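You operate a simulated robot arm through the tools that you are given. There is no shell and no other tool.

The job below is to be done with a simulated robot arm. You get a single attempt, and the scene is never put back.

Task
Set the belt adjuster to the figure on the service card.
Fine: engine isolator OFF first; pull the blue lock knob, turn, push the knob in, then isolator ON. Where these are worked on the way, their far stop is far enough and under half their travel is too little: blue lock knob, engine isolator.

Only the result counts: the job must be done as asked and must still hold three seconds after the hand-in. Knocking over, shifting, dropping, spilling or breaking anything else fails it.

Robot
A 6-joint arm with a two-finger parallel gripper, fixed in place. Base frame: the origin is at the foot of the arm, x ahead of it, y to its left, z up. Readings come in m, rad, newtons and seconds.
With the tool pointing down near the work surface it reaches from about 0.24 to 0.66 m from the base axis. Its first joint turns from -1.152 to 1.152 rad. Payload 2.9 kg.
The tool frame sits at the grasp point between the pads (the TCP): z along the fingers, y along the line on which they close. The tips reach 0.03 m beyond it. The gripper opens to 0.11 m. The fingers are 0.02 m wide and 0.01 m thick; the gripper's body (0.048 by 0.112 m) begins 0.055 m behind the TCP.
Orientation is told as [roll, pitch, yaw] about the base's x, y, z axes, in that order, counted from this pose: with the fingers straight down and closing along the base's y, the tool's x points along the base's -x, its y along +y and its z along -z.

Tools
- The arm moves only by the tool drive_tool. Its argument "plan" is a list that holds one entry, the list of rows, each a list of 6 numbers: the shift along the tool's x, y, z in m, then the turn, a rotation vector about the tool's x, y, z in rad. In form: [[[tx, ty, tz, wx, wy, wz], ...]]. A call has 1 to 20 rows; each row shifts and turns the commanded pose from where the row before left it, along the tool's axes as they then stand. "grip" is the opening, from 0 (shut) to 1 (fully open), set as the call begins (left out, the last holds). A row lasts 0.2 s, in which the tool goes at most 0.05 m and 0.15 rad; a call with a longer step from one row to the next is refused whole, and so is a gripper value outside its range. Where a pose cannot be reached the arm comes as near as it can. A force on the tool above 40 N (or 10 N above the force at the start of the call, whichever is more), or a blocked arm, ends the call early, and 0.2 s more pass. Each finger travels about 0.108 m/s and halts on what it meets, pressing with about 34 N; the grip force reading is that of the motor and also rises with nothing between the fingers. The clock runs only during rows and for 0.2 s after the last one: add rows that do not move to give the fingers time. It gives the time, the measured TCP pose, the force on the tool (base axes), the opening and the grip force at its end, in the units of the frame above (readings bear some noise), with the torque about the TCP (base axes, N m) and any sound that the robot's microphone picked up.
- Cameras (640 x 400 px; columns grow to the right, rows downward): "scene" is fixed at [0.0873, 0.4394, 1.394]; the picture's right is [-0.66, -0.75, 0.00], its down [-0.35, 0.31, -0.88] and it looks along [0.66, -0.58, -0.47] (base axes); focal length 316 px, centre (320, 200). "wrist" rides on the gripper at [0.072, 0.017, -0.103] in the tool frame; the picture's right is [-0.23, 0.97, 0.00], its down [-0.76, -0.18, -0.62] and it looks along [-0.61, -0.14, 0.78] (tool axes); focal length 222 px, centre (320, 200). There is no depth. A picture from a camera that has moved, and an enlarged one, comes with that camera's place and axes in the base frame and with its lens.
- get_image(camera): a new picture of that camera. It takes no simulated time.
- close_up(camera, box): a new picture of the part [left, top, right, bottom] of that camera's present view, enlarged. It takes no simulated time.
- hand_in(): hands the job in; it is judged then, once.

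Nothing tells you positions but the pictures and the camera data. Unless the task says otherwise, let go and move clear before handing in.

The tools are called after "Request:" as name(argument=value, ...) on one line, values as JSON. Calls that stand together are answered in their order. drive_tool: Moves the arm, as the interface text tells. Its arguments: {"type":"object","properties":{"plan":{"type":"array","items":{"type":"array","items":{"type":"array","items":{"type":"number"}}}},"grip":{"type":"number"}},"required":["plan"]} The other tools are called the same way: get_image (camera) takes a picture; close_up (camera, box) takes an enlarged picture of a part of a camera's view; hand_in () hands the job in.

At the start:

```text
time_s: 0.0
eef_pos: [0.4198, -0.0206, 1.1977]
tcp_rot: [0.0, -0.001, -0.001]
force: [0.3, 0.1, 0.8]
torque: [0.02, 0.0, 0.01]
finger_gap: 0.11
gripper_force: 0.1
```

scene: 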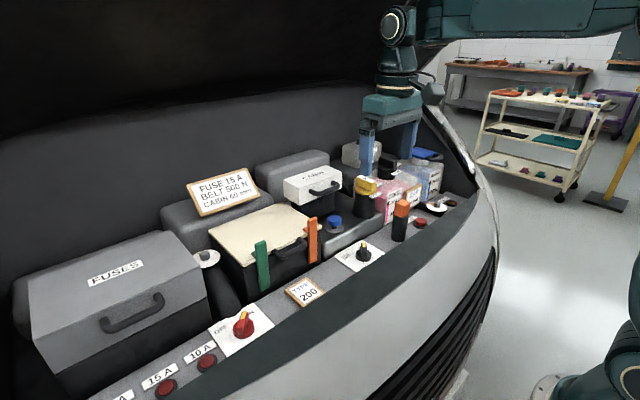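
wrist: 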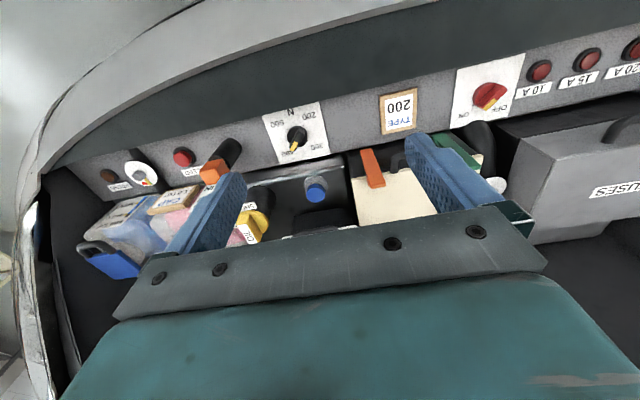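

I see an engine bay with a service card (Fuse 15 A, Belt 500 N, Cabin 60), a red isolator, a blue lock knob and a black-dial belt adjuster. I'll take close-ups first to read the labels.

Request:
close_up(camera="scene", box=[180, 160, 280, 222])

Request:
close_up(camera="scene", box=[310, 200, 410, 280])

Request:
close_up(camera="scene", box=[190, 270, 340, 365])

Request:
close_up(camera="wrist", box=[240, 80, 360, 220])

Request:
close_up(camera="wrist", box=[370, 40, 540, 146])

```text
6.40 times, centred on (230, 191) of scene
camera zoom: at [0.0873, 0.4394, 1.394], right [-0.66, -0.75, 0.0], down [-0.35, 0.31, -0.88], along [0.66, -0.58, -0.47], focal length 2024 px, centre (896, 258)
```

zoom: 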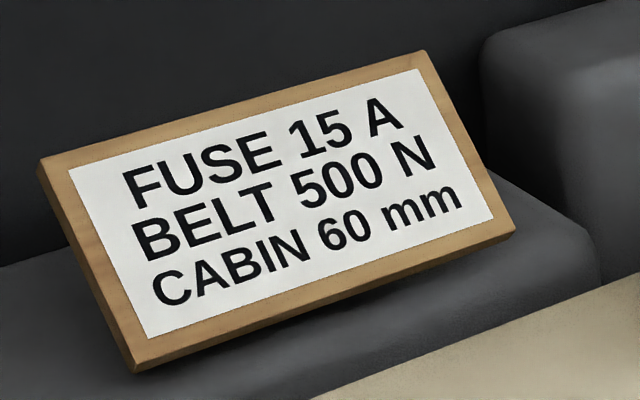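

```text
5.00 times, centred on (360, 240) of scene
camera zoom: at [0.0873, 0.4394, 1.394], right [-0.66, -0.75, 0.0], down [-0.35, 0.31, -0.88], along [0.66, -0.58, -0.47], focal length 1581 px, centre (120, 0)
```

zoom: 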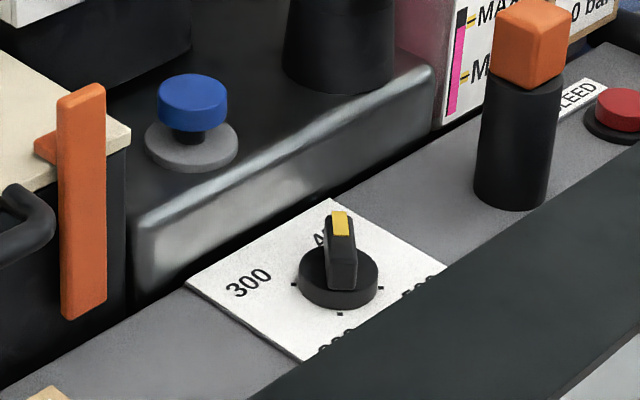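

```text
4.21 times, centred on (265, 318) of scene
camera zoom: at [0.0873, 0.4394, 1.394], right [-0.66, -0.75, 0.0], down [-0.35, 0.31, -0.88], along [0.66, -0.58, -0.47], focal length 1332 px, centre (552, -295)
```

zoom: 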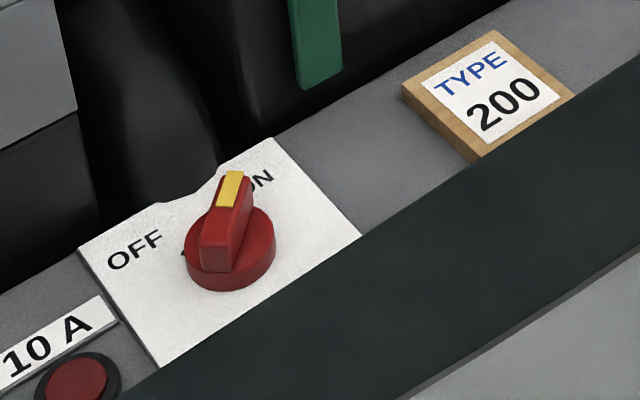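

```text
2.86 times, centred on (300, 150) of wrist
camera zoom: at [0.3452, -0.0034, 1.3021], right [0.23, 0.97, 0.0], down [0.76, -0.18, 0.62], along [0.61, -0.14, -0.78], focal length 635 px, centre (377, 343)
```

zoom: 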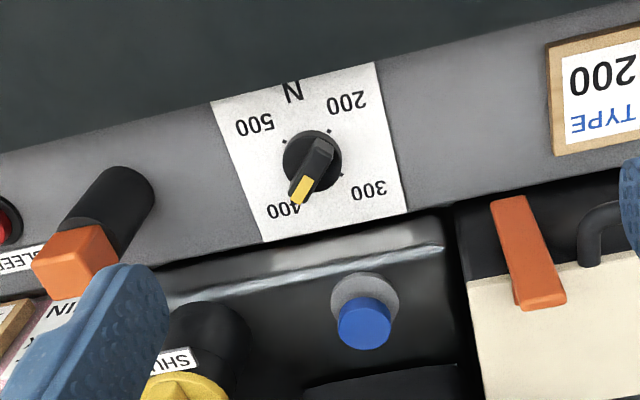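

```text
3.76 times, centred on (455, 93) of wrist
camera zoom: at [0.3452, -0.0034, 1.3021], right [0.23, 0.97, 0.0], down [0.76, -0.18, 0.62], along [0.61, -0.14, -0.78], focal length 836 px, centre (-188, 603)
```

zoom: 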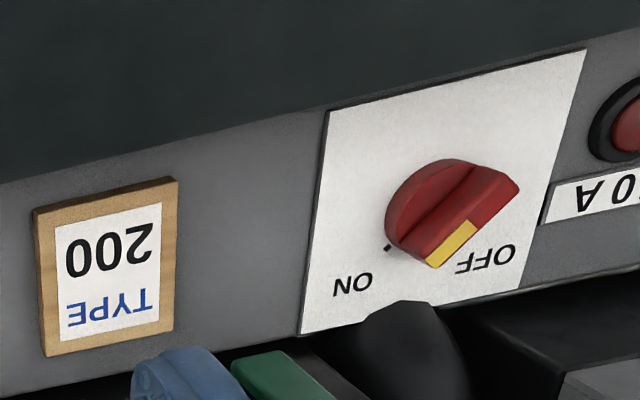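

The card asks for BELT 500 N; the dial now seems to point to 400. I estimate the adjuster at about (0.51, -0.086, 0.87) and the red isolator at about (0.52, 0.27, 0.86). I'll hover above the isolator for a closer view.

Request:
drive_tool(plan=[[[-0.004, 0.039, 0.012, 0, 0, 0], [-0.004, 0.039, 0.012, 0, 0, 0], [-0.004, 0.039, 0.012, 0, 0, 0], [-0.004, 0.039, 0.012, 0, 0, 0], [-0.004, 0.039, 0.012, 0, 0, 0], [-0.004, 0.039, 0.012, 0, 0, 0], [-0.004, 0.039, 0.012, 0, 0, 0]]])

Request:
get_image(camera="wrist")

Request:
get_image(camera="scene")

```text
time_s: 1.6
eef_pos: [0.4472, 0.2521, 1.1136]
tcp_rot: [0.0, 0.0, -0.001]
force: [0.3, 0.7, 0.1]
torque: [0.02, -0.04, 0.0]
finger_gap: 0.1099
gripper_force: 0.1
```

```text
taken
camera wrist: at [0.3731, 0.2702, 1.2178], right [0.23, 0.97, 0.0], down [0.76, -0.18, 0.62], along [0.61, -0.14, -0.78], focal length 222 px, centre (320, 200)
```

wrist: 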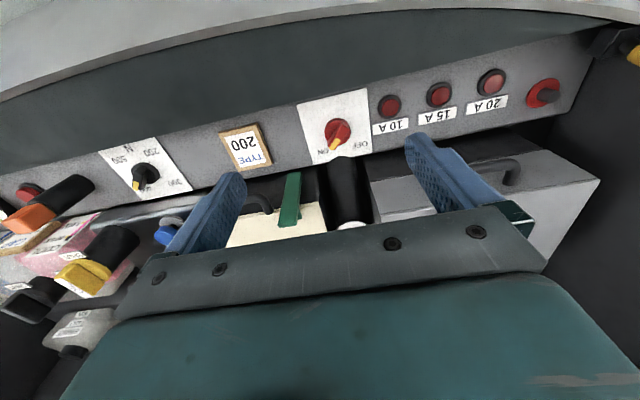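

```text
taken
```

scene: 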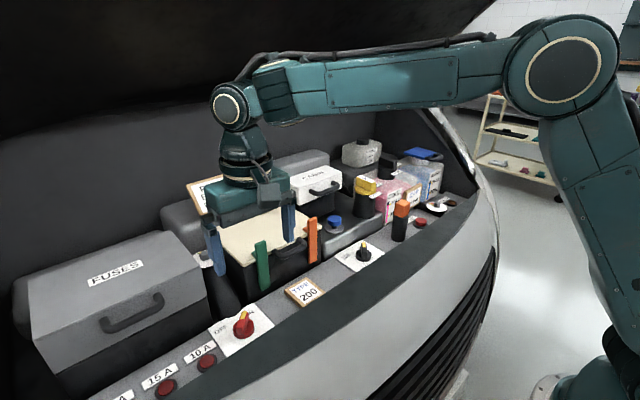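

The wrist view now shows the isolator between the fingers. I'll zoom in on it, and on the other controls from this angle, to triangulate.

Request:
close_up(camera="wrist", box=[290, 80, 390, 170])

Request:
close_up(camera="wrist", box=[90, 120, 210, 250])

Request:
close_up(camera="scene", box=[205, 285, 285, 360])

```text
4.44 times, centred on (340, 125) of wrist
camera zoom: at [0.3731, 0.2702, 1.2178], right [0.23, 0.97, 0.0], down [0.76, -0.18, 0.62], along [0.61, -0.14, -0.78], focal length 987 px, centre (231, 533)
```

zoom: 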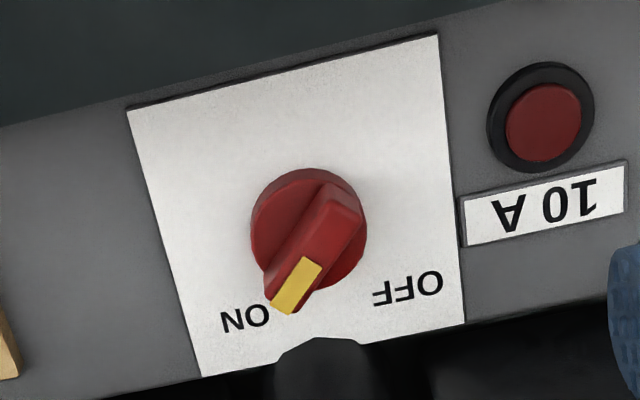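

```text
3.08 times, centred on (150, 185) of wrist
camera zoom: at [0.3731, 0.2702, 1.2178], right [0.23, 0.97, 0.0], down [0.76, -0.18, 0.62], along [0.61, -0.14, -0.78], focal length 684 px, centre (843, 246)
```

zoom: 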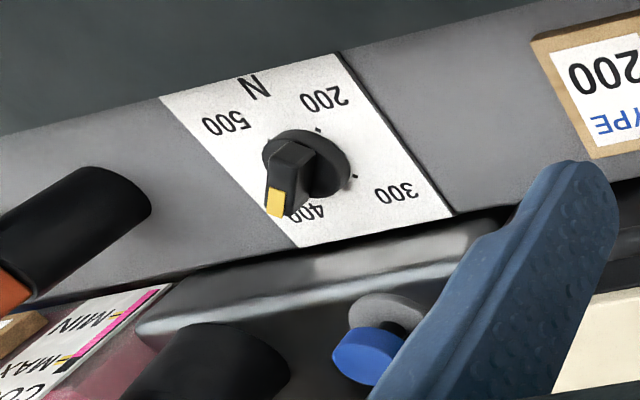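

```text
5.33 times, centred on (245, 322) of scene
camera zoom: at [0.0873, 0.4394, 1.394], right [-0.66, -0.75, 0.0], down [-0.35, 0.31, -0.88], along [0.66, -0.58, -0.47], focal length 1687 px, centre (720, -453)
```

zoom: 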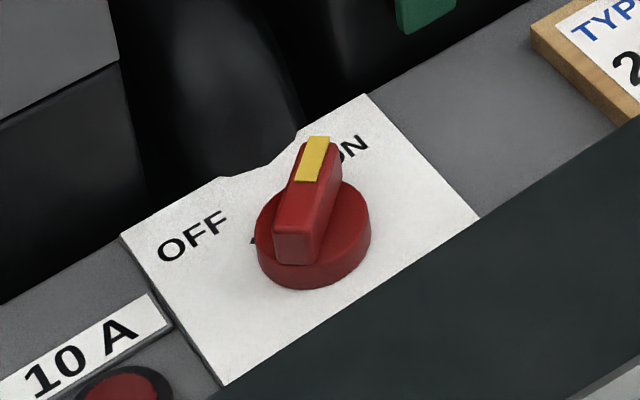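

The isolator pointer is at ON (about -42° from +x), and OFF lies about 85° counter-clockwise. Its disc top is near (0.513, 0.266, 0.877) with the handle top near z = 0.90. I'll move above it and align the fingers across the handle.

Request:
drive_tool(plan=[[[-0.0218, 0.0048, 0.03, 0, 0, 0], [-0.0218, 0.0048, 0.03, 0, 0, 0], [-0.0218, 0.0048, 0.03, 0, 0, 0], [0, 0, 0, 0, 0, 0.146], [0, 0, 0, 0, 0, 0.146], [0, 0, 0, 0, 0, 0.146], [0, 0, 0, 0, 0, 0.146], [0, 0, 0, 0, 0, 0.146], [0, 0, 0, 0, 0, 0]]], grip=0.6)

Request:
get_image(camera="wrist")

Request:
get_image(camera="scene")

```text
time_s: 3.6
eef_pos: [0.5116, 0.2672, 1.0237]
tcp_rot: [-0.001, 0.0, -0.734]
force: [-0.2, -1.2, 0.8]
torque: [0.02, -0.01, 0.0]
finger_gap: 0.0662
gripper_force: 0.0
```

```text
taken
camera wrist: at [0.4682, 0.3282, 1.1283], right [0.82, 0.57, 0.0], down [0.45, -0.64, 0.62], along [0.36, -0.51, -0.78], focal length 222 px, centre (320, 200)
```

wrist: 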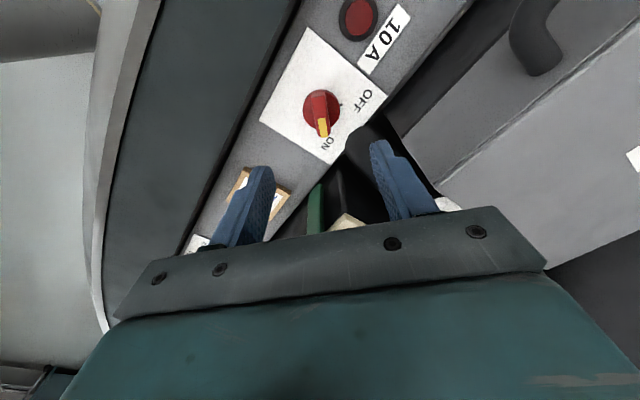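

```text
taken
```

scene: 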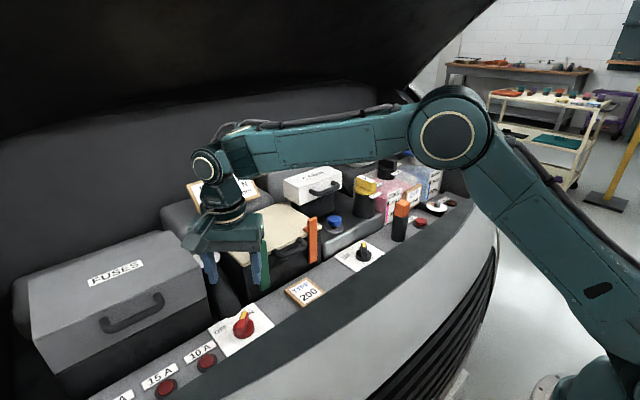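

The gripper is now above the isolator. I'll zoom in to check the handle's angle and centre relative to the tool.

Request:
close_up(camera="wrist", box=[270, 60, 390, 170])

Request:
close_up(camera="scene", box=[170, 220, 330, 360])

```text
3.64 times, centred on (330, 115) of wrist
camera zoom: at [0.4682, 0.3282, 1.1283], right [0.82, 0.57, 0.0], down [0.45, -0.64, 0.62], along [0.36, -0.51, -0.78], focal length 808 px, centre (284, 509)
```

zoom: 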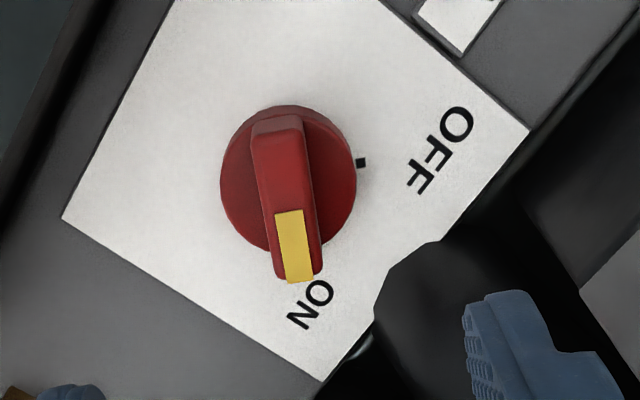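

```text
2.86 times, centred on (250, 290) of scene
camera zoom: at [0.0873, 0.4394, 1.394], right [-0.66, -0.75, 0.0], down [-0.35, 0.31, -0.88], along [0.66, -0.58, -0.47], focal length 904 px, centre (520, -57)
```

zoom: 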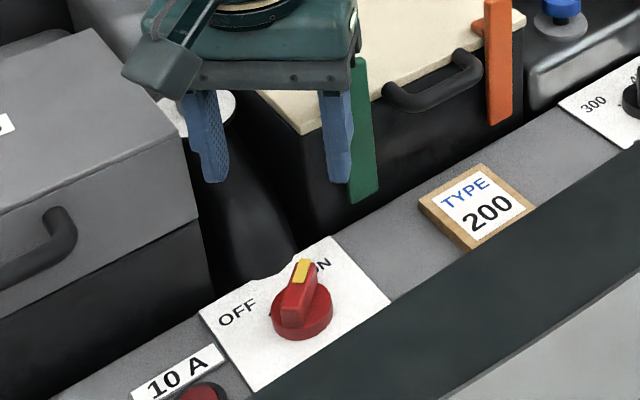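

The handle lies at about -46° and is centred within 1–2 mm of the TCP. I'll trim the yaw by 0.06 rad and descend so the tips stop just above the disc.

Request:
drive_tool(plan=[[[-0.001, 0.001, 0.02, 0, 0, 0.055], [0, 0, 0.03, 0, 0, 0], [0, 0, 0.03, 0, 0, 0], [0, 0, 0.02, 0, 0, 0], [0, 0, 0.012, 0, 0, 0], [0, 0, 0, 0, 0, 0]]])

Request:
get_image(camera="wrist")

Request:
close_up(camera="scene", box=[170, 240, 310, 360])

```text
time_s: 5.0
eef_pos: [0.5143, 0.2661, 0.9132]
tcp_rot: [0.001, 0.0, -0.784]
force: [-0.3, 0.2, 0.5]
torque: [0.02, 0.0, 0.02]
finger_gap: 0.066
gripper_force: 0.1
```

```text
taken
camera wrist: at [0.4729, 0.3302, 1.0165], right [0.85, 0.53, 0.0], down [0.41, -0.66, 0.62], along [0.33, -0.53, -0.78], focal length 222 px, centre (320, 200)
```

wrist: 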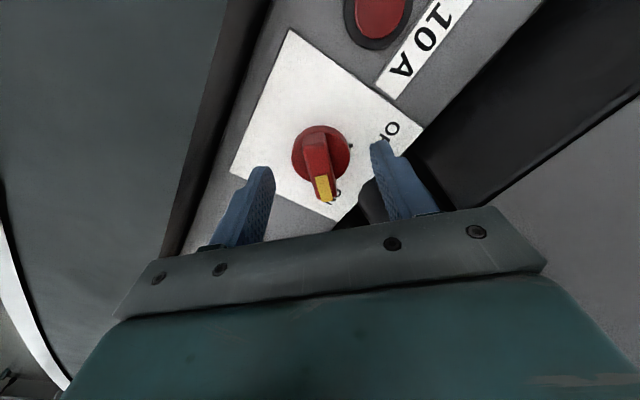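

```text
3.33 times, centred on (240, 300) of scene
camera zoom: at [0.0873, 0.4394, 1.394], right [-0.66, -0.75, 0.0], down [-0.35, 0.31, -0.88], along [0.66, -0.58, -0.47], focal length 1054 px, centre (587, -133)
```

zoom: 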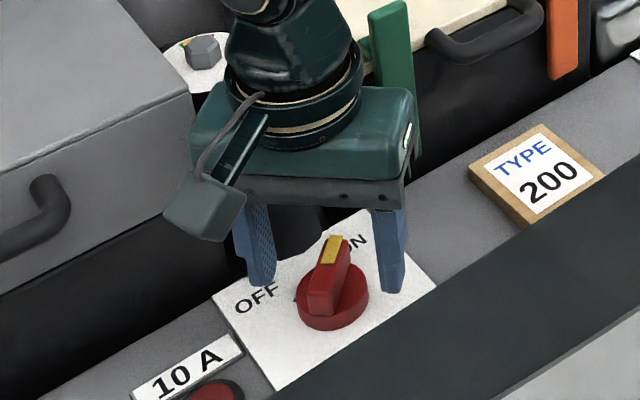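

The tips straddle the handle and sit slightly above the disc. I'll close on it.

Request:
drive_tool(plan=[[[0.002, 0, 0.003, 0, 0, 0], [0, 0, 0, 0, 0, 0], [0, 0, 0, 0, 0, 0], [0, 0, 0, 0, 0, 0]]], grip=0.0)

Request:
get_image(camera="wrist")

```text
time_s: 6.0
eef_pos: [0.5122, 0.2665, 0.9106]
tcp_rot: [0.0, 0.0, -0.787]
force: [1.6, -0.8, 2.7]
torque: [0.1, 0.1, -0.02]
finger_gap: 0.015
gripper_force: 44.8
```

```text
taken
camera wrist: at [0.4716, 0.3316, 1.0138], right [0.85, 0.53, 0.0], down [0.41, -0.66, 0.62], along [0.33, -0.53, -0.78], focal length 222 px, centre (320, 200)
```

wrist: 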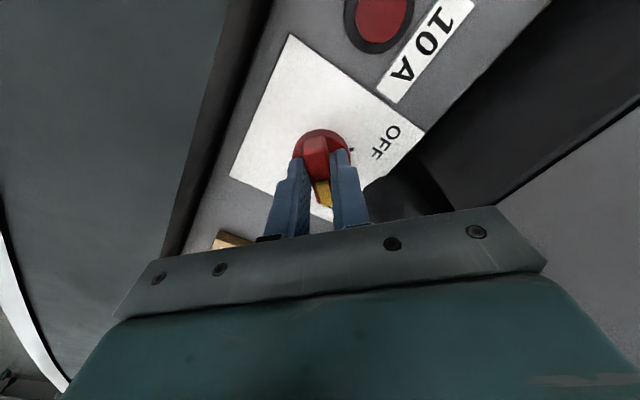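

Handle gripped (gap 15 mm). Now turning it counter-clockwise toward OFF.

Request:
drive_tool(plan=[[[0, 0, 0, 0, 0, -0.1], [0, 0, 0, 0, 0, -0.12], [0, 0, 0, 0, 0, -0.12], [0, 0, 0, 0, 0, -0.12], [0, 0, 0, 0, 0, -0.12], [0, 0, 0, 0, 0, -0.12], [0, 0, 0, 0, 0, -0.12], [0, 0, 0, 0, 0, -0.12], [0, 0, 0, 0, 0, -0.12], [0, 0, 0, 0, 0, -0.12], [0, 0, 0, 0, 0, -0.12]]])

Request:
get_image(camera="wrist")

```text
time_s: 7.9
eef_pos: [0.5114, 0.2642, 0.9097]
tcp_rot: [-0.004, 0.007, 0.159]
force: [-4.3, -5.2, 5.2]
torque: [0.05, 0.33, -0.04]
finger_gap: 0.015
gripper_force: 45.1
stopped in row 9: the force on the tool passed its limit at 41 N (the readings are from after the stop); the commanded pose is now the measured one
```

```text
taken
camera wrist: at [0.4368, 0.2715, 1.0141], right [0.07, 1.0, -0.01], down [0.78, -0.05, 0.62], along [0.62, -0.05, -0.79], focal length 222 px, centre (320, 200)
```

wrist: 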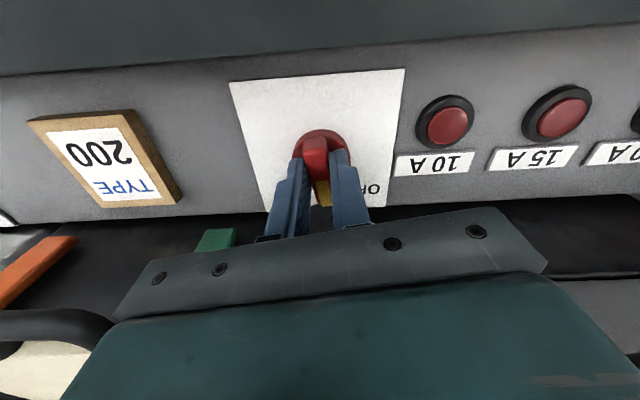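

The call stopped on force after about 54° of turn. I'll inspect for a contact before going on.

Request:
close_up(camera="scene", box=[170, 220, 330, 360])

Request:
close_up(camera="wrist", box=[220, 60, 420, 220])

Request:
get_image(camera="scene")

```text
2.86 times, centred on (250, 290) of scene
camera zoom: at [0.0871, 0.4392, 1.3941], right [-0.66, -0.75, 0.0], down [-0.35, 0.31, -0.88], along [0.66, -0.58, -0.47], focal length 904 px, centre (520, -57)
```

zoom: 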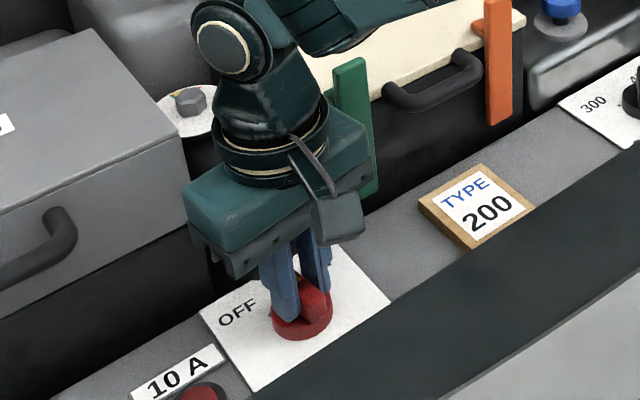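

```text
2.50 times, centred on (320, 140) of wrist
camera zoom: at [0.4368, 0.2715, 1.0141], right [0.07, 1.0, -0.01], down [0.78, -0.05, 0.62], along [0.62, -0.05, -0.79], focal length 555 px, centre (320, 350)
```

zoom: 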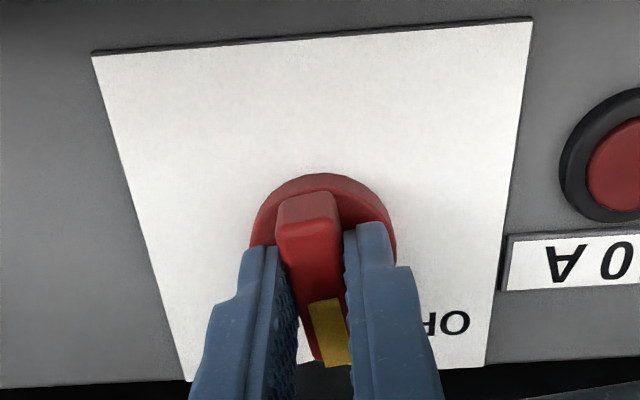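

```text
taken
```

scene: 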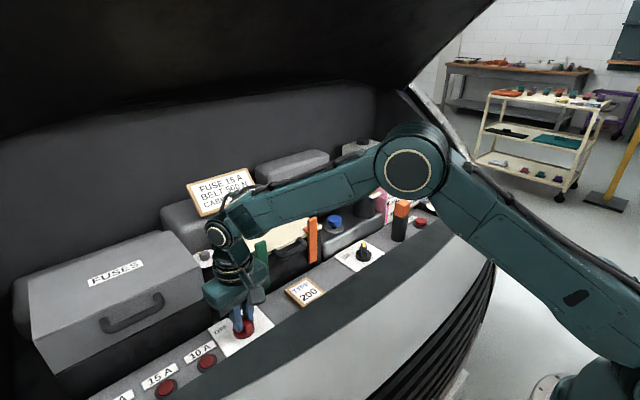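

The knob is partway (pointer about +9°), and the force likely came from a ~2.5 mm offset between the TCP and the knob's axis. I'll continue turning while following that small circle.

Request:
drive_tool(plan=[[[0, -0.0002, 0, 0, 0, -0.08], [0, -0.0002, 0, 0, 0, -0.08], [0, -0.0002, 0, 0, 0, -0.08], [0, -0.0002, 0, 0, 0, -0.08]]])

```text
time_s: 8.9
eef_pos: [0.5123, 0.2642, 0.9098]
tcp_rot: [-0.001, 0.007, 0.48]
force: [-9.1, -13.3, 11.8]
torque: [-0.35, 0.37, -0.01]
finger_gap: 0.0147
gripper_force: 45.2
```

Now at 0.48 rad with moderate side force. I'll relieve it slightly and continue to the OFF stop.

Request:
drive_tool(plan=[[[0.0005, -0.0006, -0.0007, 0, 0, -0.06], [0, -0.0003, 0, 0, 0, -0.08], [0, -0.0003, 0, 0, 0, -0.08], [0, -0.0002, 0, 0, 0, -0.08]]])

```text
time_s: 9.9
eef_pos: [0.513, 0.2623, 0.912]
tcp_rot: [0.002, 0.006, 0.78]
force: [-5.0, -7.0, 5.0]
torque: [-0.52, 0.31, 0.0]
finger_gap: 0.0147
gripper_force: 45.0
```

Tool yaw is now +0.78 rad, so the pointer should be near OFF. I'll check before probing for the stop.

Request:
get_image(camera="wrist")

Request:
close_up(camera="scene", box=[190, 250, 310, 360])

```text
taken
camera wrist: at [0.4483, 0.2255, 1.0141], right [-0.52, 0.85, 0.0], down [0.67, 0.41, 0.62], along [0.53, 0.32, -0.79], focal length 222 px, centre (320, 200)
```

wrist: 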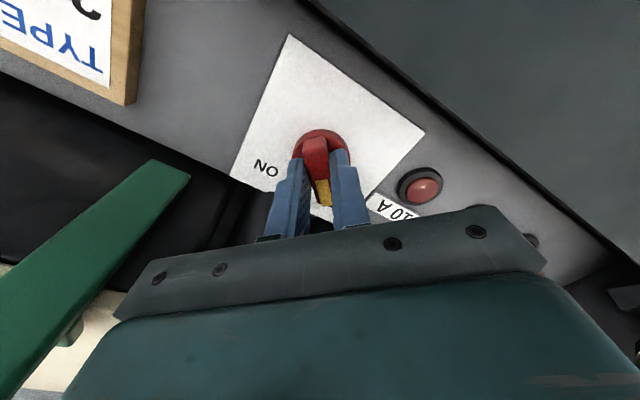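

```text
3.64 times, centred on (250, 305) of scene
camera zoom: at [0.0871, 0.4392, 1.3941], right [-0.66, -0.75, 0.0], down [-0.35, 0.31, -0.88], along [0.66, -0.58, -0.47], focal length 1150 px, centre (574, -182)
```

zoom: 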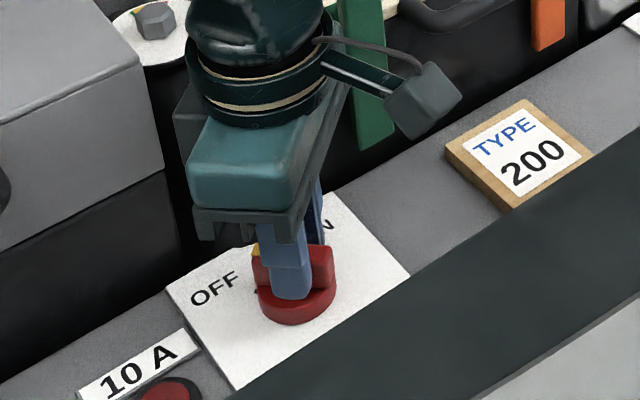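

The pointer is at OFF. I'll nudge a little farther to confirm the stop.

Request:
drive_tool(plan=[[[0, -0.0002, 0, 0, 0, -0.05], [0, 0, 0, 0, 0, -0.05], [0, 0, 0, 0, 0, 0]]])

```text
time_s: 10.7
eef_pos: [0.5144, 0.2632, 0.9089]
tcp_rot: [0.001, 0.006, 0.878]
force: [-0.5, -1.1, -3.8]
torque: [0.07, -0.14, -1.19]
finger_gap: 0.0162
gripper_force: 44.7
```

The z-torque rose to 1.2 N·m, so the far stop is reached. I'll relax the twist, open, and lift clear.

Request:
drive_tool(plan=[[[0, 0, 0, 0, 0, 0.08], [0, 0, 0, 0, 0, 0]]])

Request:
drive_tool(plan=[[[0, 0, 0, 0, 0, 0], [0, 0, 0, 0, 0, 0], [0, 0, -0.03, 0, 0, 0], [0, 0, -0.04, 0, 0, 0], [0, 0, -0.04, 0, 0, 0], [0, 0, -0.03, 0, 0, 0]]], grip=0.55)

Request:
close_up(camera="scene", box=[190, 250, 310, 360])

Request:
get_image(camera="wrist")

```text
time_s: 11.3
eef_pos: [0.5129, 0.2627, 0.9109]
tcp_rot: [0.0, 0.004, 0.8]
force: [4.2, -0.1, -9.7]
torque: [0.45, -0.57, -0.47]
finger_gap: 0.0148
gripper_force: 45.4
```

```text
time_s: 12.7
eef_pos: [0.5139, 0.2637, 1.052]
tcp_rot: [0.0, 0.007, 0.798]
force: [-0.7, 0.9, 0.9]
torque: [-0.02, 0.01, -0.02]
finger_gap: 0.0607
gripper_force: 0.0
```

```text
3.64 times, centred on (250, 305) of scene
camera zoom: at [0.0873, 0.4394, 1.394], right [-0.66, -0.75, 0.0], down [-0.35, 0.31, -0.88], along [0.66, -0.58, -0.47], focal length 1150 px, centre (574, -182)
```

zoom: 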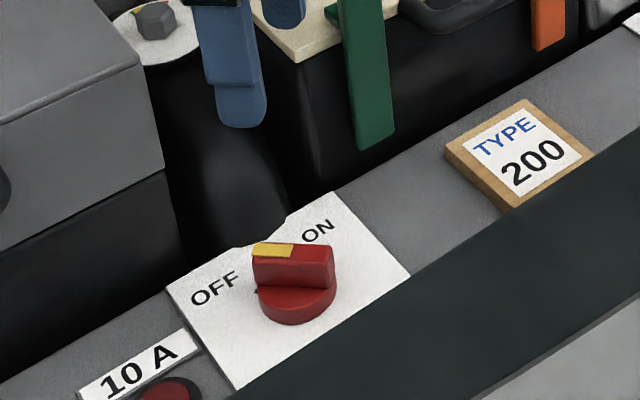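

```text
taken
camera wrist: at [0.4503, 0.2241, 1.1552], right [-0.54, 0.84, 0.0], down [0.66, 0.42, 0.62], along [0.52, 0.33, -0.79], focal length 222 px, centre (320, 200)
```

wrist: 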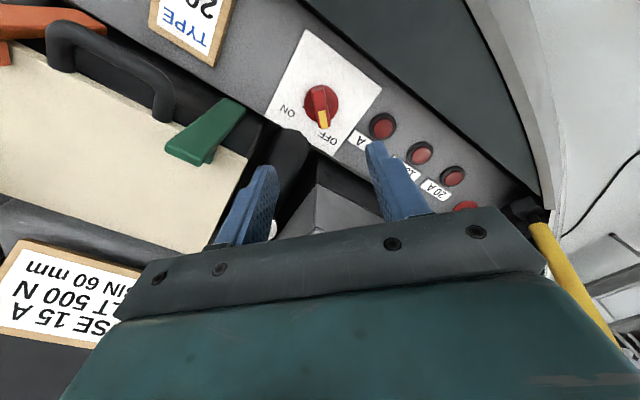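

The isolator is clearly at OFF. The blue lock knob is at about (0.614, -0.076, 0.94), so next I'll rise, square the wrist, and move over toward it for a closer look.

Request:
drive_tool(plan=[[[0, 0, -0.013, 0, 0, 0.133], [0, 0, -0.013, 0, 0, 0.133], [0, 0, -0.013, 0, 0, 0.133], [0, 0, -0.013, 0, 0, 0.133], [0, 0, -0.013, 0, 0, 0.133], [0, 0, -0.013, 0, 0, 0.133], [-0.004, -0.042, 0, 0, 0, 0], [-0.004, -0.042, 0, 0, 0, 0], [-0.004, -0.042, 0, 0, 0, 0], [-0.004, -0.042, 0, 0, 0, 0], [-0.004, -0.042, 0, 0, 0, 0], [-0.004, -0.042, 0, 0, 0, 0], [-0.004, -0.042, 0, 0, 0, 0], [-0.004, -0.042, 0, 0, 0, 0]]], grip=1.0)

Request:
get_image(camera="wrist")

Request:
get_image(camera="scene")

```text
time_s: 15.7
eef_pos: [0.5453, -0.0738, 1.1295]
tcp_rot: [-0.003, 0.005, 0.001]
force: [-0.6, -0.1, -0.1]
torque: [0.01, 0.01, -0.01]
finger_gap: 0.1099
gripper_force: 0.0
```

```text
taken
camera wrist: at [0.4729, -0.0553, 1.2329], right [0.23, 0.97, -0.01], down [0.77, -0.17, 0.62], along [0.6, -0.14, -0.78], focal length 222 px, centre (320, 200)
```

wrist: 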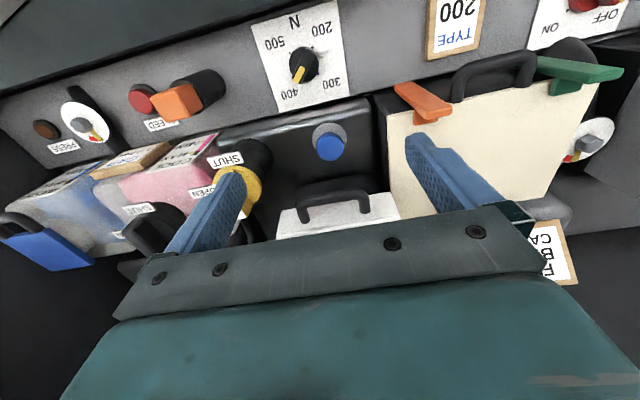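

```text
taken
```

scene: 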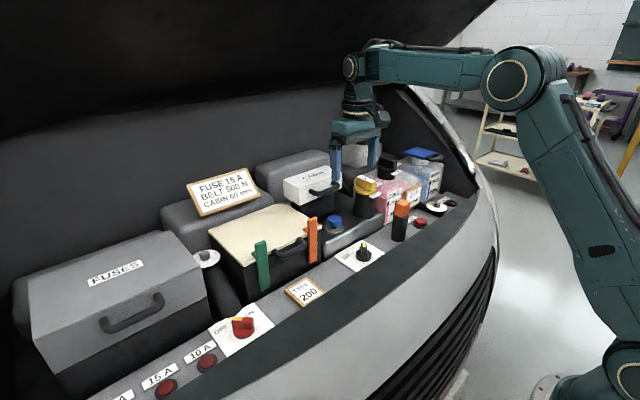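

Both knobs are in view. Zooming on the blue lock knob and its neighbours.

Request:
close_up(camera="wrist", box=[270, 90, 400, 200])

Request:
close_up(camera="scene", box=[280, 160, 420, 270])

Request:
close_up(camera="wrist", box=[240, 0, 360, 120])

```text
3.64 times, centred on (335, 145) of wrist
camera zoom: at [0.4729, -0.0553, 1.2329], right [0.23, 0.97, -0.01], down [0.77, -0.17, 0.62], along [0.6, -0.14, -0.78], focal length 808 px, centre (266, 400)
```

zoom: 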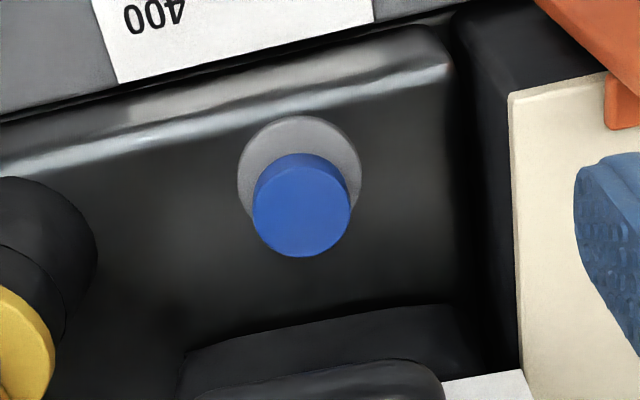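

```text
3.64 times, centred on (350, 215) of scene
camera zoom: at [0.0873, 0.4394, 1.394], right [-0.66, -0.75, 0.0], down [-0.35, 0.31, -0.88], along [0.66, -0.58, -0.47], focal length 1150 px, centre (211, 146)
```

zoom: 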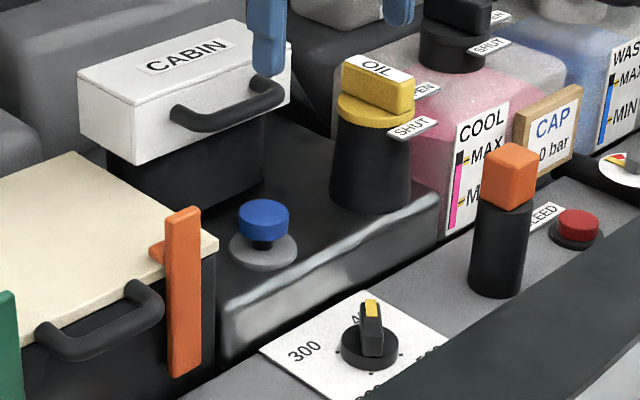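

```text
3.33 times, centred on (300, 60) of wrist
camera zoom: at [0.4729, -0.0553, 1.2329], right [0.23, 0.97, -0.01], down [0.77, -0.17, 0.62], along [0.6, -0.14, -0.78], focal length 740 px, centre (387, 667)
```

zoom: 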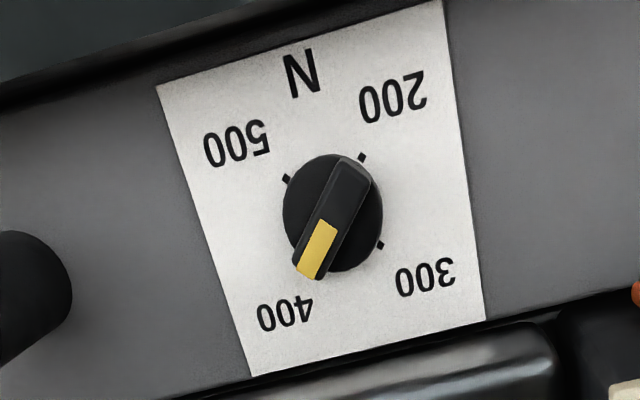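

The blue knob's cap is about 38 mm wide with its top near (0.609, -0.074, 0.943), and neighbours leave room for a straight-down approach at yaw 0. I'll move above it and recheck.

Request:
drive_tool(plan=[[[-0.032, 0, 0.0, -0.003, -0.005, 0], [-0.032, 0, 0.02, 0, 0, 0], [0, 0, 0.04, 0, 0, 0], [0, 0, 0.03, 0, 0, 0], [0, 0, 0, 0, 0, 0]]], grip=0.7)

Request:
get_image(camera="wrist")

Request:
close_up(camera="scene", box=[280, 130, 420, 270])

```text
time_s: 16.9
eef_pos: [0.6106, -0.0714, 1.0383]
tcp_rot: [-0.001, 0.001, -0.001]
force: [1.1, 0.3, -0.3]
torque: [0.02, 0.02, 0.03]
finger_gap: 0.077
gripper_force: 0.2
```

```text
taken
camera wrist: at [0.5364, -0.0541, 1.1424], right [0.23, 0.97, 0.0], down [0.76, -0.18, 0.62], along [0.61, -0.14, -0.78], focal length 222 px, centre (320, 200)
```

wrist: 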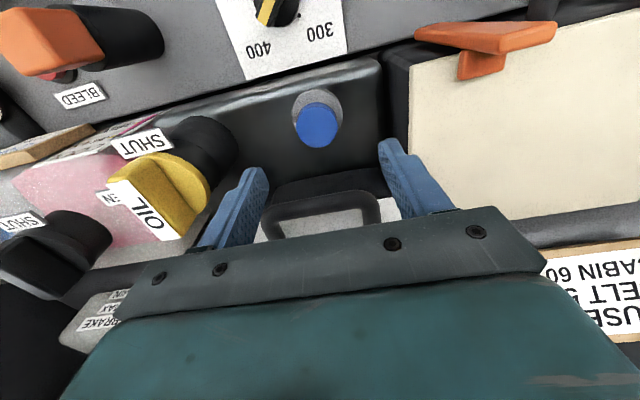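

```text
2.86 times, centred on (350, 200) of scene
camera zoom: at [0.0873, 0.4394, 1.394], right [-0.66, -0.75, 0.0], down [-0.35, 0.31, -0.88], along [0.66, -0.58, -0.47], focal length 904 px, centre (234, 200)
```

zoom: 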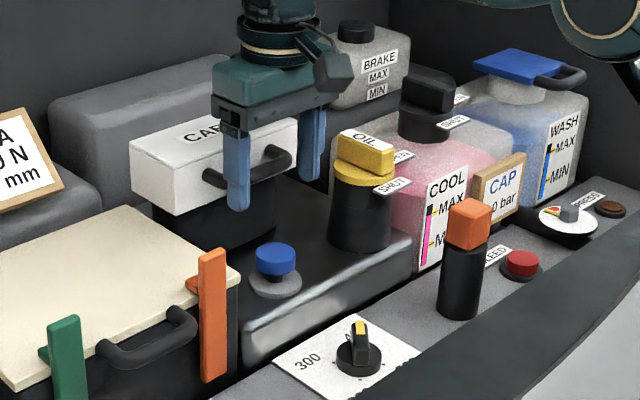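

The fingers look well placed around the blue knob. One more zoom to centre precisely before descending.

Request:
close_up(camera="wrist", box=[260, 70, 380, 170])

```text
4.00 times, centred on (320, 120) of wrist
camera zoom: at [0.5364, -0.0541, 1.1424], right [0.23, 0.97, 0.0], down [0.76, -0.18, 0.62], along [0.61, -0.14, -0.78], focal length 888 px, centre (320, 520)
```

zoom: 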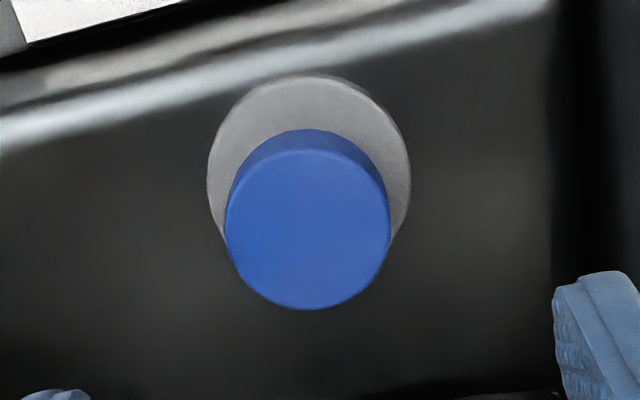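

Knob centre is at about (0.609, -0.074) with its top at z ≈ 0.94. I'll descend so the tips are alongside the cap, then close.

Request:
drive_tool(plan=[[[0.0016, -0.0027, 0.02, 0, 0, 0], [0, 0, 0.03, 0, 0, 0], [0, 0, 0.025, 0, 0, 0], [0, 0, 0.01, 0, 0, 0], [0, 0, 0, 0, 0, 0]]])

Request:
get_image(camera="wrist")

Request:
close_up(camera="scene", box=[280, 150, 420, 270])

```text
time_s: 17.9
eef_pos: [0.6116, -0.074, 0.9633]
tcp_rot: [-0.001, -0.016, 0.0]
force: [1.8, 0.7, 7.0]
torque: [0.05, -0.13, 0.03]
finger_gap: 0.0768
gripper_force: 0.0
stopped in row 5: the force on the tool passed its limit at 43 N (the readings are from after the stop); the commanded pose is now the measured one
```

```text
taken
camera wrist: at [0.5354, -0.0568, 1.0659], right [0.23, 0.97, 0.0], down [0.75, -0.18, 0.63], along [0.62, -0.14, -0.77], focal length 222 px, centre (320, 200)
```

wrist: 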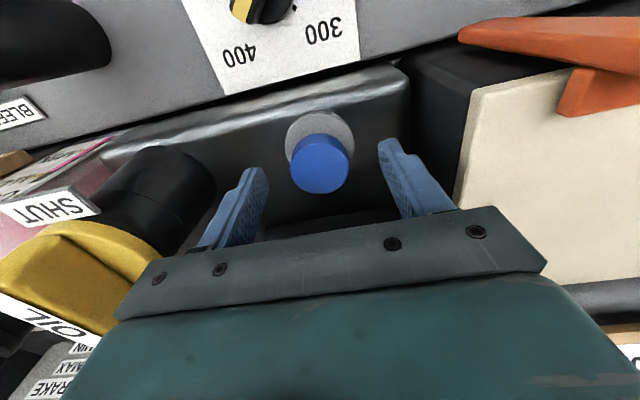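

```text
3.33 times, centred on (350, 210) of scene
camera zoom: at [0.0872, 0.4394, 1.394], right [-0.66, -0.75, 0.0], down [-0.35, 0.31, -0.88], along [0.66, -0.58, -0.47], focal length 1054 px, centre (220, 167)
```

zoom: 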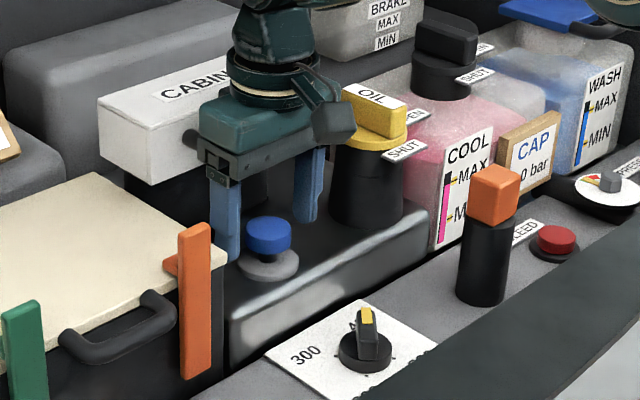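

The descent was blocked, most likely by the gripper body touching the CABIN box's handle (which I now place at x ≈ 0.645, z ≈ 1.01). I'll back straight up and check that nothing moved; then I'll approach with the tool tilted back toward the robot so the body clears that handle.

Request:
drive_tool(plan=[[[0, 0, -0.02, 0, 0, 0], [0.005, 0, -0.03, 0, 0, 0], [0.005, 0, -0.03, 0, 0, 0], [0, 0, 0, 0, 0, 0]]])

Request:
get_image(camera="wrist")

Request:
close_up(camera="scene", box=[280, 130, 420, 270])

```text
time_s: 18.9
eef_pos: [0.5987, -0.0752, 1.0419]
tcp_rot: [-0.001, -0.01, -0.001]
force: [-0.3, -0.1, -0.2]
torque: [0.01, 0.01, 0.01]
finger_gap: 0.0769
gripper_force: 0.0
```

```text
taken
camera wrist: at [0.5236, -0.0571, 1.1449], right [0.23, 0.97, 0.0], down [0.75, -0.18, 0.63], along [0.62, -0.14, -0.77], focal length 222 px, centre (320, 200)
```

wrist: 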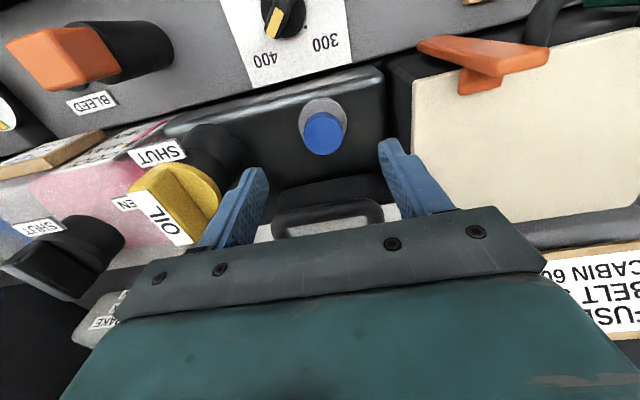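

```text
2.86 times, centred on (350, 200) of scene
camera zoom: at [0.0873, 0.4394, 1.394], right [-0.66, -0.75, 0.0], down [-0.35, 0.31, -0.88], along [0.66, -0.58, -0.47], focal length 904 px, centre (234, 200)
```

zoom: 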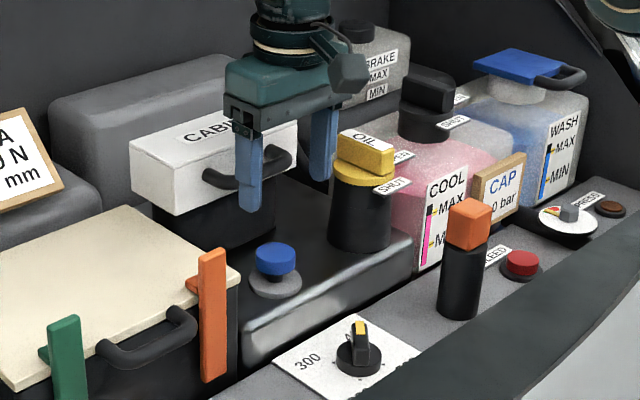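

Nothing appears to have moved. I'll move back 36 mm and tilt the tool about 24° so the gripper body leans toward the robot.

Request:
drive_tool(plan=[[[0.0357, 0.001, 0.0, 0, 0, 0], [0, 0, 0, 0, -0.14, 0], [0, 0, 0, 0, -0.14, 0], [0, 0, 0, 0, -0.14, 0], [0, 0, 0, 0, 0, 0]]])

Request:
get_image(camera="wrist")

Request:
get_image(camera="scene")

```text
time_s: 20.1
eef_pos: [0.564, -0.0749, 1.0415]
tcp_rot: [-0.001, -0.433, 0.001]
force: [0.7, 0.3, 0.0]
torque: [-0.01, -0.03, 0.01]
finger_gap: 0.077
gripper_force: 0.0
```

```text
taken
camera wrist: at [0.4531, -0.0559, 1.1052], right [0.21, 0.97, 0.09], down [0.43, -0.18, 0.89], along [0.88, -0.14, -0.46], focal length 222 px, centre (320, 200)
```

wrist: 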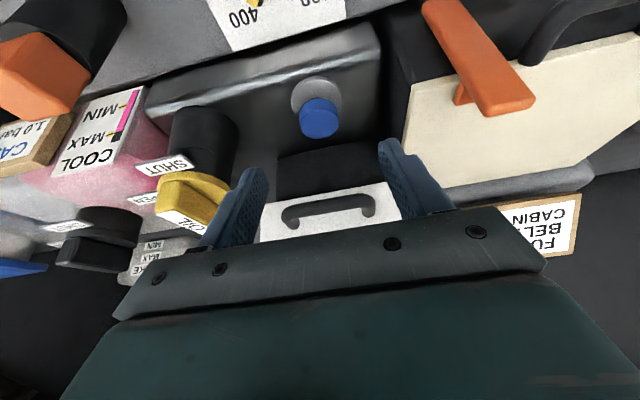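

```text
taken
```

scene: 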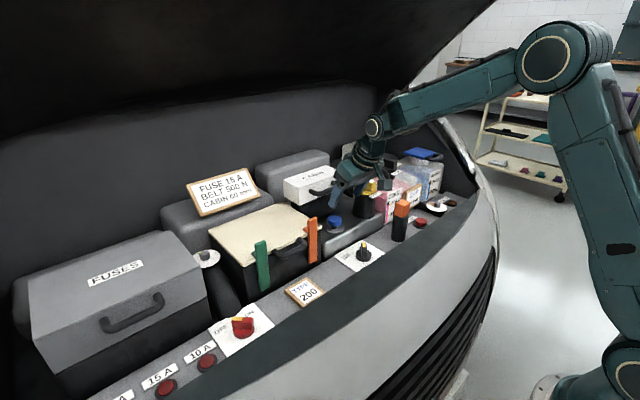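

The tilted pose clears the handle. I'll advance along the fingers partway and re-check the alignment.

Request:
drive_tool(plan=[[[0.002, 0.0005, 0.03, 0, 0, 0], [0.002, 0.0004, 0.03, 0, 0, 0], [0, 0, 0, 0, 0, 0]]])

Request:
get_image(camera="wrist")

Request:
close_up(camera="wrist", box=[220, 70, 440, 230])

Request:
close_up(camera="scene", box=[280, 150, 420, 270])

```text
time_s: 20.9
eef_pos: [0.5868, -0.0716, 0.9844]
tcp_rot: [-0.005, -0.433, 0.003]
force: [-0.7, 0.4, 0.1]
torque: [0.02, 0.02, 0.03]
finger_gap: 0.0775
gripper_force: 0.1
```

```text
taken
camera wrist: at [0.4753, -0.0549, 1.0482], right [0.21, 0.97, 0.09], down [0.43, -0.18, 0.89], along [0.88, -0.14, -0.46], focal length 222 px, centre (320, 200)
```

wrist: 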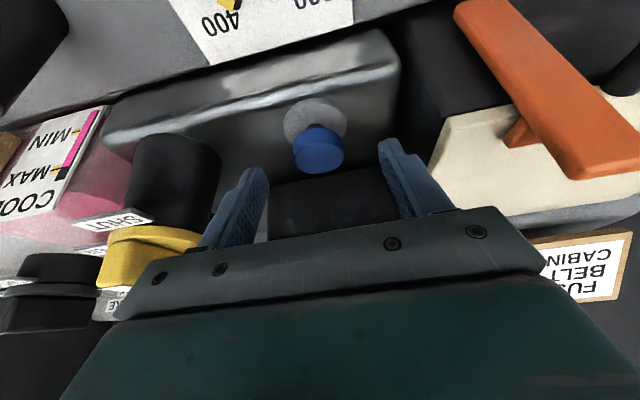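

```text
2.50 times, centred on (330, 150) of wrist
camera zoom: at [0.4753, -0.0549, 1.0482], right [0.21, 0.97, 0.09], down [0.43, -0.18, 0.89], along [0.88, -0.14, -0.46], focal length 555 px, centre (295, 325)
```

zoom: 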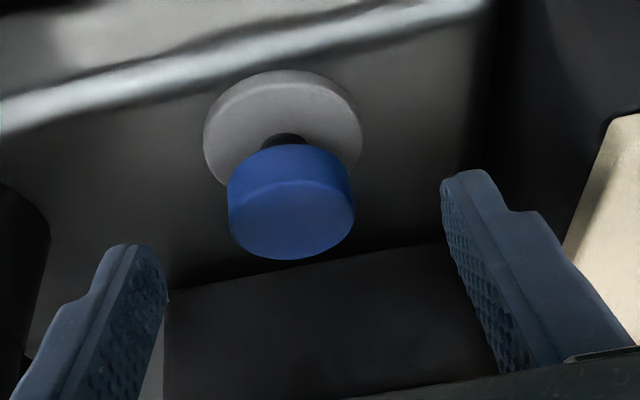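

```text
3.33 times, centred on (350, 210) of scene
camera zoom: at [0.0873, 0.4394, 1.394], right [-0.66, -0.75, 0.0], down [-0.35, 0.31, -0.88], along [0.66, -0.58, -0.47], focal length 1054 px, centre (220, 167)
```

zoom: 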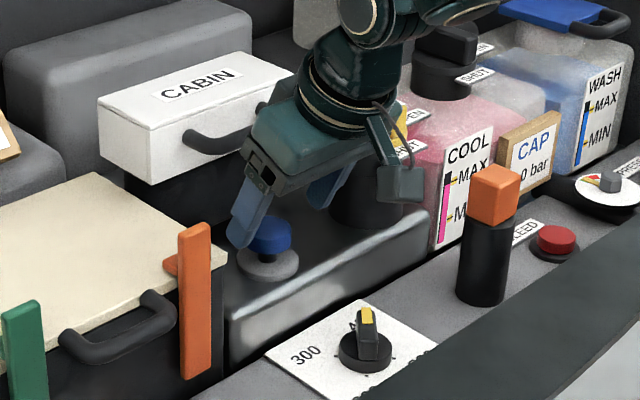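

The cap is aligned (about 2 mm off in y), with ~38 mm left to advance. I'll finish the approach, then close on it.

Request:
drive_tool(plan=[[[-0.001, -0.0022, 0.013, 0, 0, 0], [0, 0, 0.013, 0, 0, 0], [0, 0, 0.011, 0, 0, 0], [0, 0, 0, 0, 0, 0]]])

Request:
close_up(camera="wrist", box=[220, 70, 440, 230])

Request:
close_up(camera="scene", box=[280, 150, 420, 270])

```text
time_s: 21.9
eef_pos: [0.6022, -0.0744, 0.9518]
tcp_rot: [-0.004, -0.433, 0.003]
force: [0.4, 0.1, 0.0]
torque: [0.01, 0.03, -0.04]
finger_gap: 0.077
gripper_force: 0.0
```

```text
2.50 times, centred on (330, 150) of wrist
camera zoom: at [0.4915, -0.0567, 1.0154], right [0.21, 0.97, 0.09], down [0.43, -0.18, 0.89], along [0.88, -0.14, -0.46], focal length 555 px, centre (295, 325)
```

zoom: 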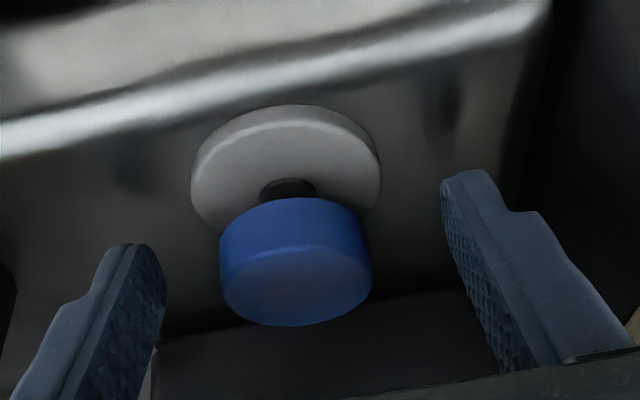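

```text
3.33 times, centred on (350, 210) of scene
camera zoom: at [0.0873, 0.4394, 1.394], right [-0.66, -0.75, 0.0], down [-0.35, 0.31, -0.88], along [0.66, -0.58, -0.47], focal length 1054 px, centre (220, 167)
```

zoom: 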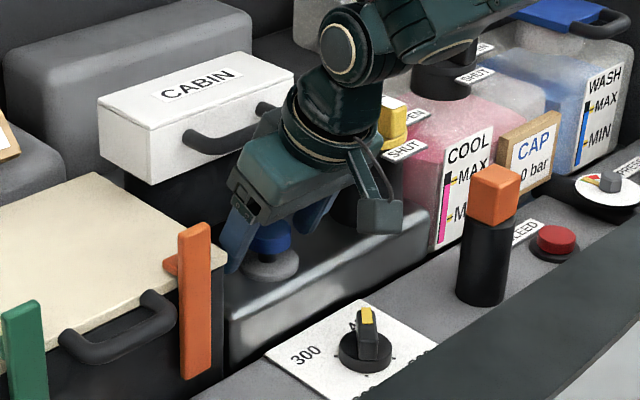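

No contact and the cap is between the fingers. Closing on it.

Request:
drive_tool(plan=[[[0, 0, 0, 0, 0, 0], [0, 0, 0, 0, 0, 0], [0, 0, 0, 0, 0, 0]]], grip=0.0)

Request:
close_up(camera="wrist", box=[220, 70, 440, 230])

```text
time_s: 22.7
eef_pos: [0.6019, -0.0753, 0.9516]
tcp_rot: [-0.004, -0.431, 0.002]
force: [0.4, -1.6, -1.0]
torque: [0.02, -0.02, -0.04]
finger_gap: 0.0367
gripper_force: 45.2
```

```text
2.50 times, centred on (330, 150) of wrist
camera zoom: at [0.4914, -0.0569, 1.0155], right [0.21, 0.97, 0.09], down [0.43, -0.18, 0.89], along [0.88, -0.14, -0.46], focal length 555 px, centre (295, 325)
```

zoom: 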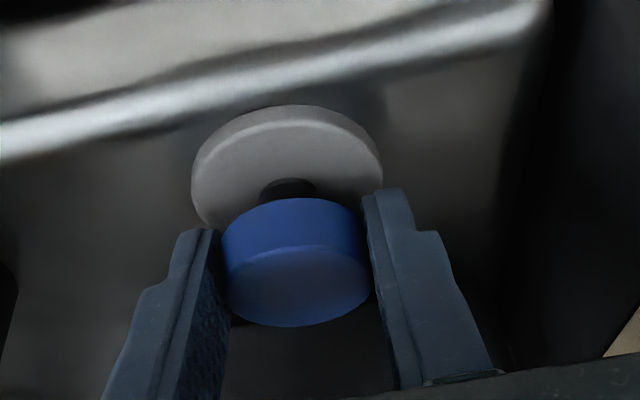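

Gripped (gap 36.7 mm). Pulling straight up in small steps.

Request:
drive_tool(plan=[[[-0.00105, 0, -0.00227, 0, 0, 0], [-0.00105, 0, -0.00227, 0, 0, 0], [-0.00105, 0, -0.00227, 0, 0, 0], [-0.00105, 0, -0.00227, 0, 0, 0]]])

Request:
close_up(camera="wrist", box=[220, 70, 440, 230])

```text
time_s: 23.7
eef_pos: [0.6016, -0.075, 0.9628]
tcp_rot: [-0.001, -0.432, 0.002]
force: [5.2, 2.9, 0.4]
torque: [0.04, 0.17, 0.03]
finger_gap: 0.0365
gripper_force: 44.6
```

```text
2.50 times, centred on (330, 150) of wrist
camera zoom: at [0.4913, -0.057, 1.0263], right [0.2, 0.97, 0.09], down [0.43, -0.17, 0.89], along [0.88, -0.14, -0.46], focal length 555 px, centre (295, 325)
```

zoom: 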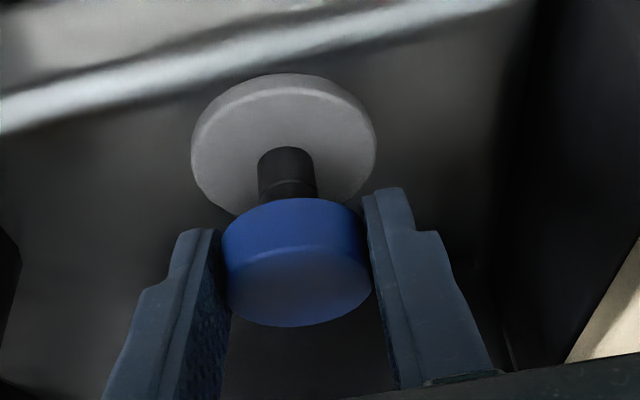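

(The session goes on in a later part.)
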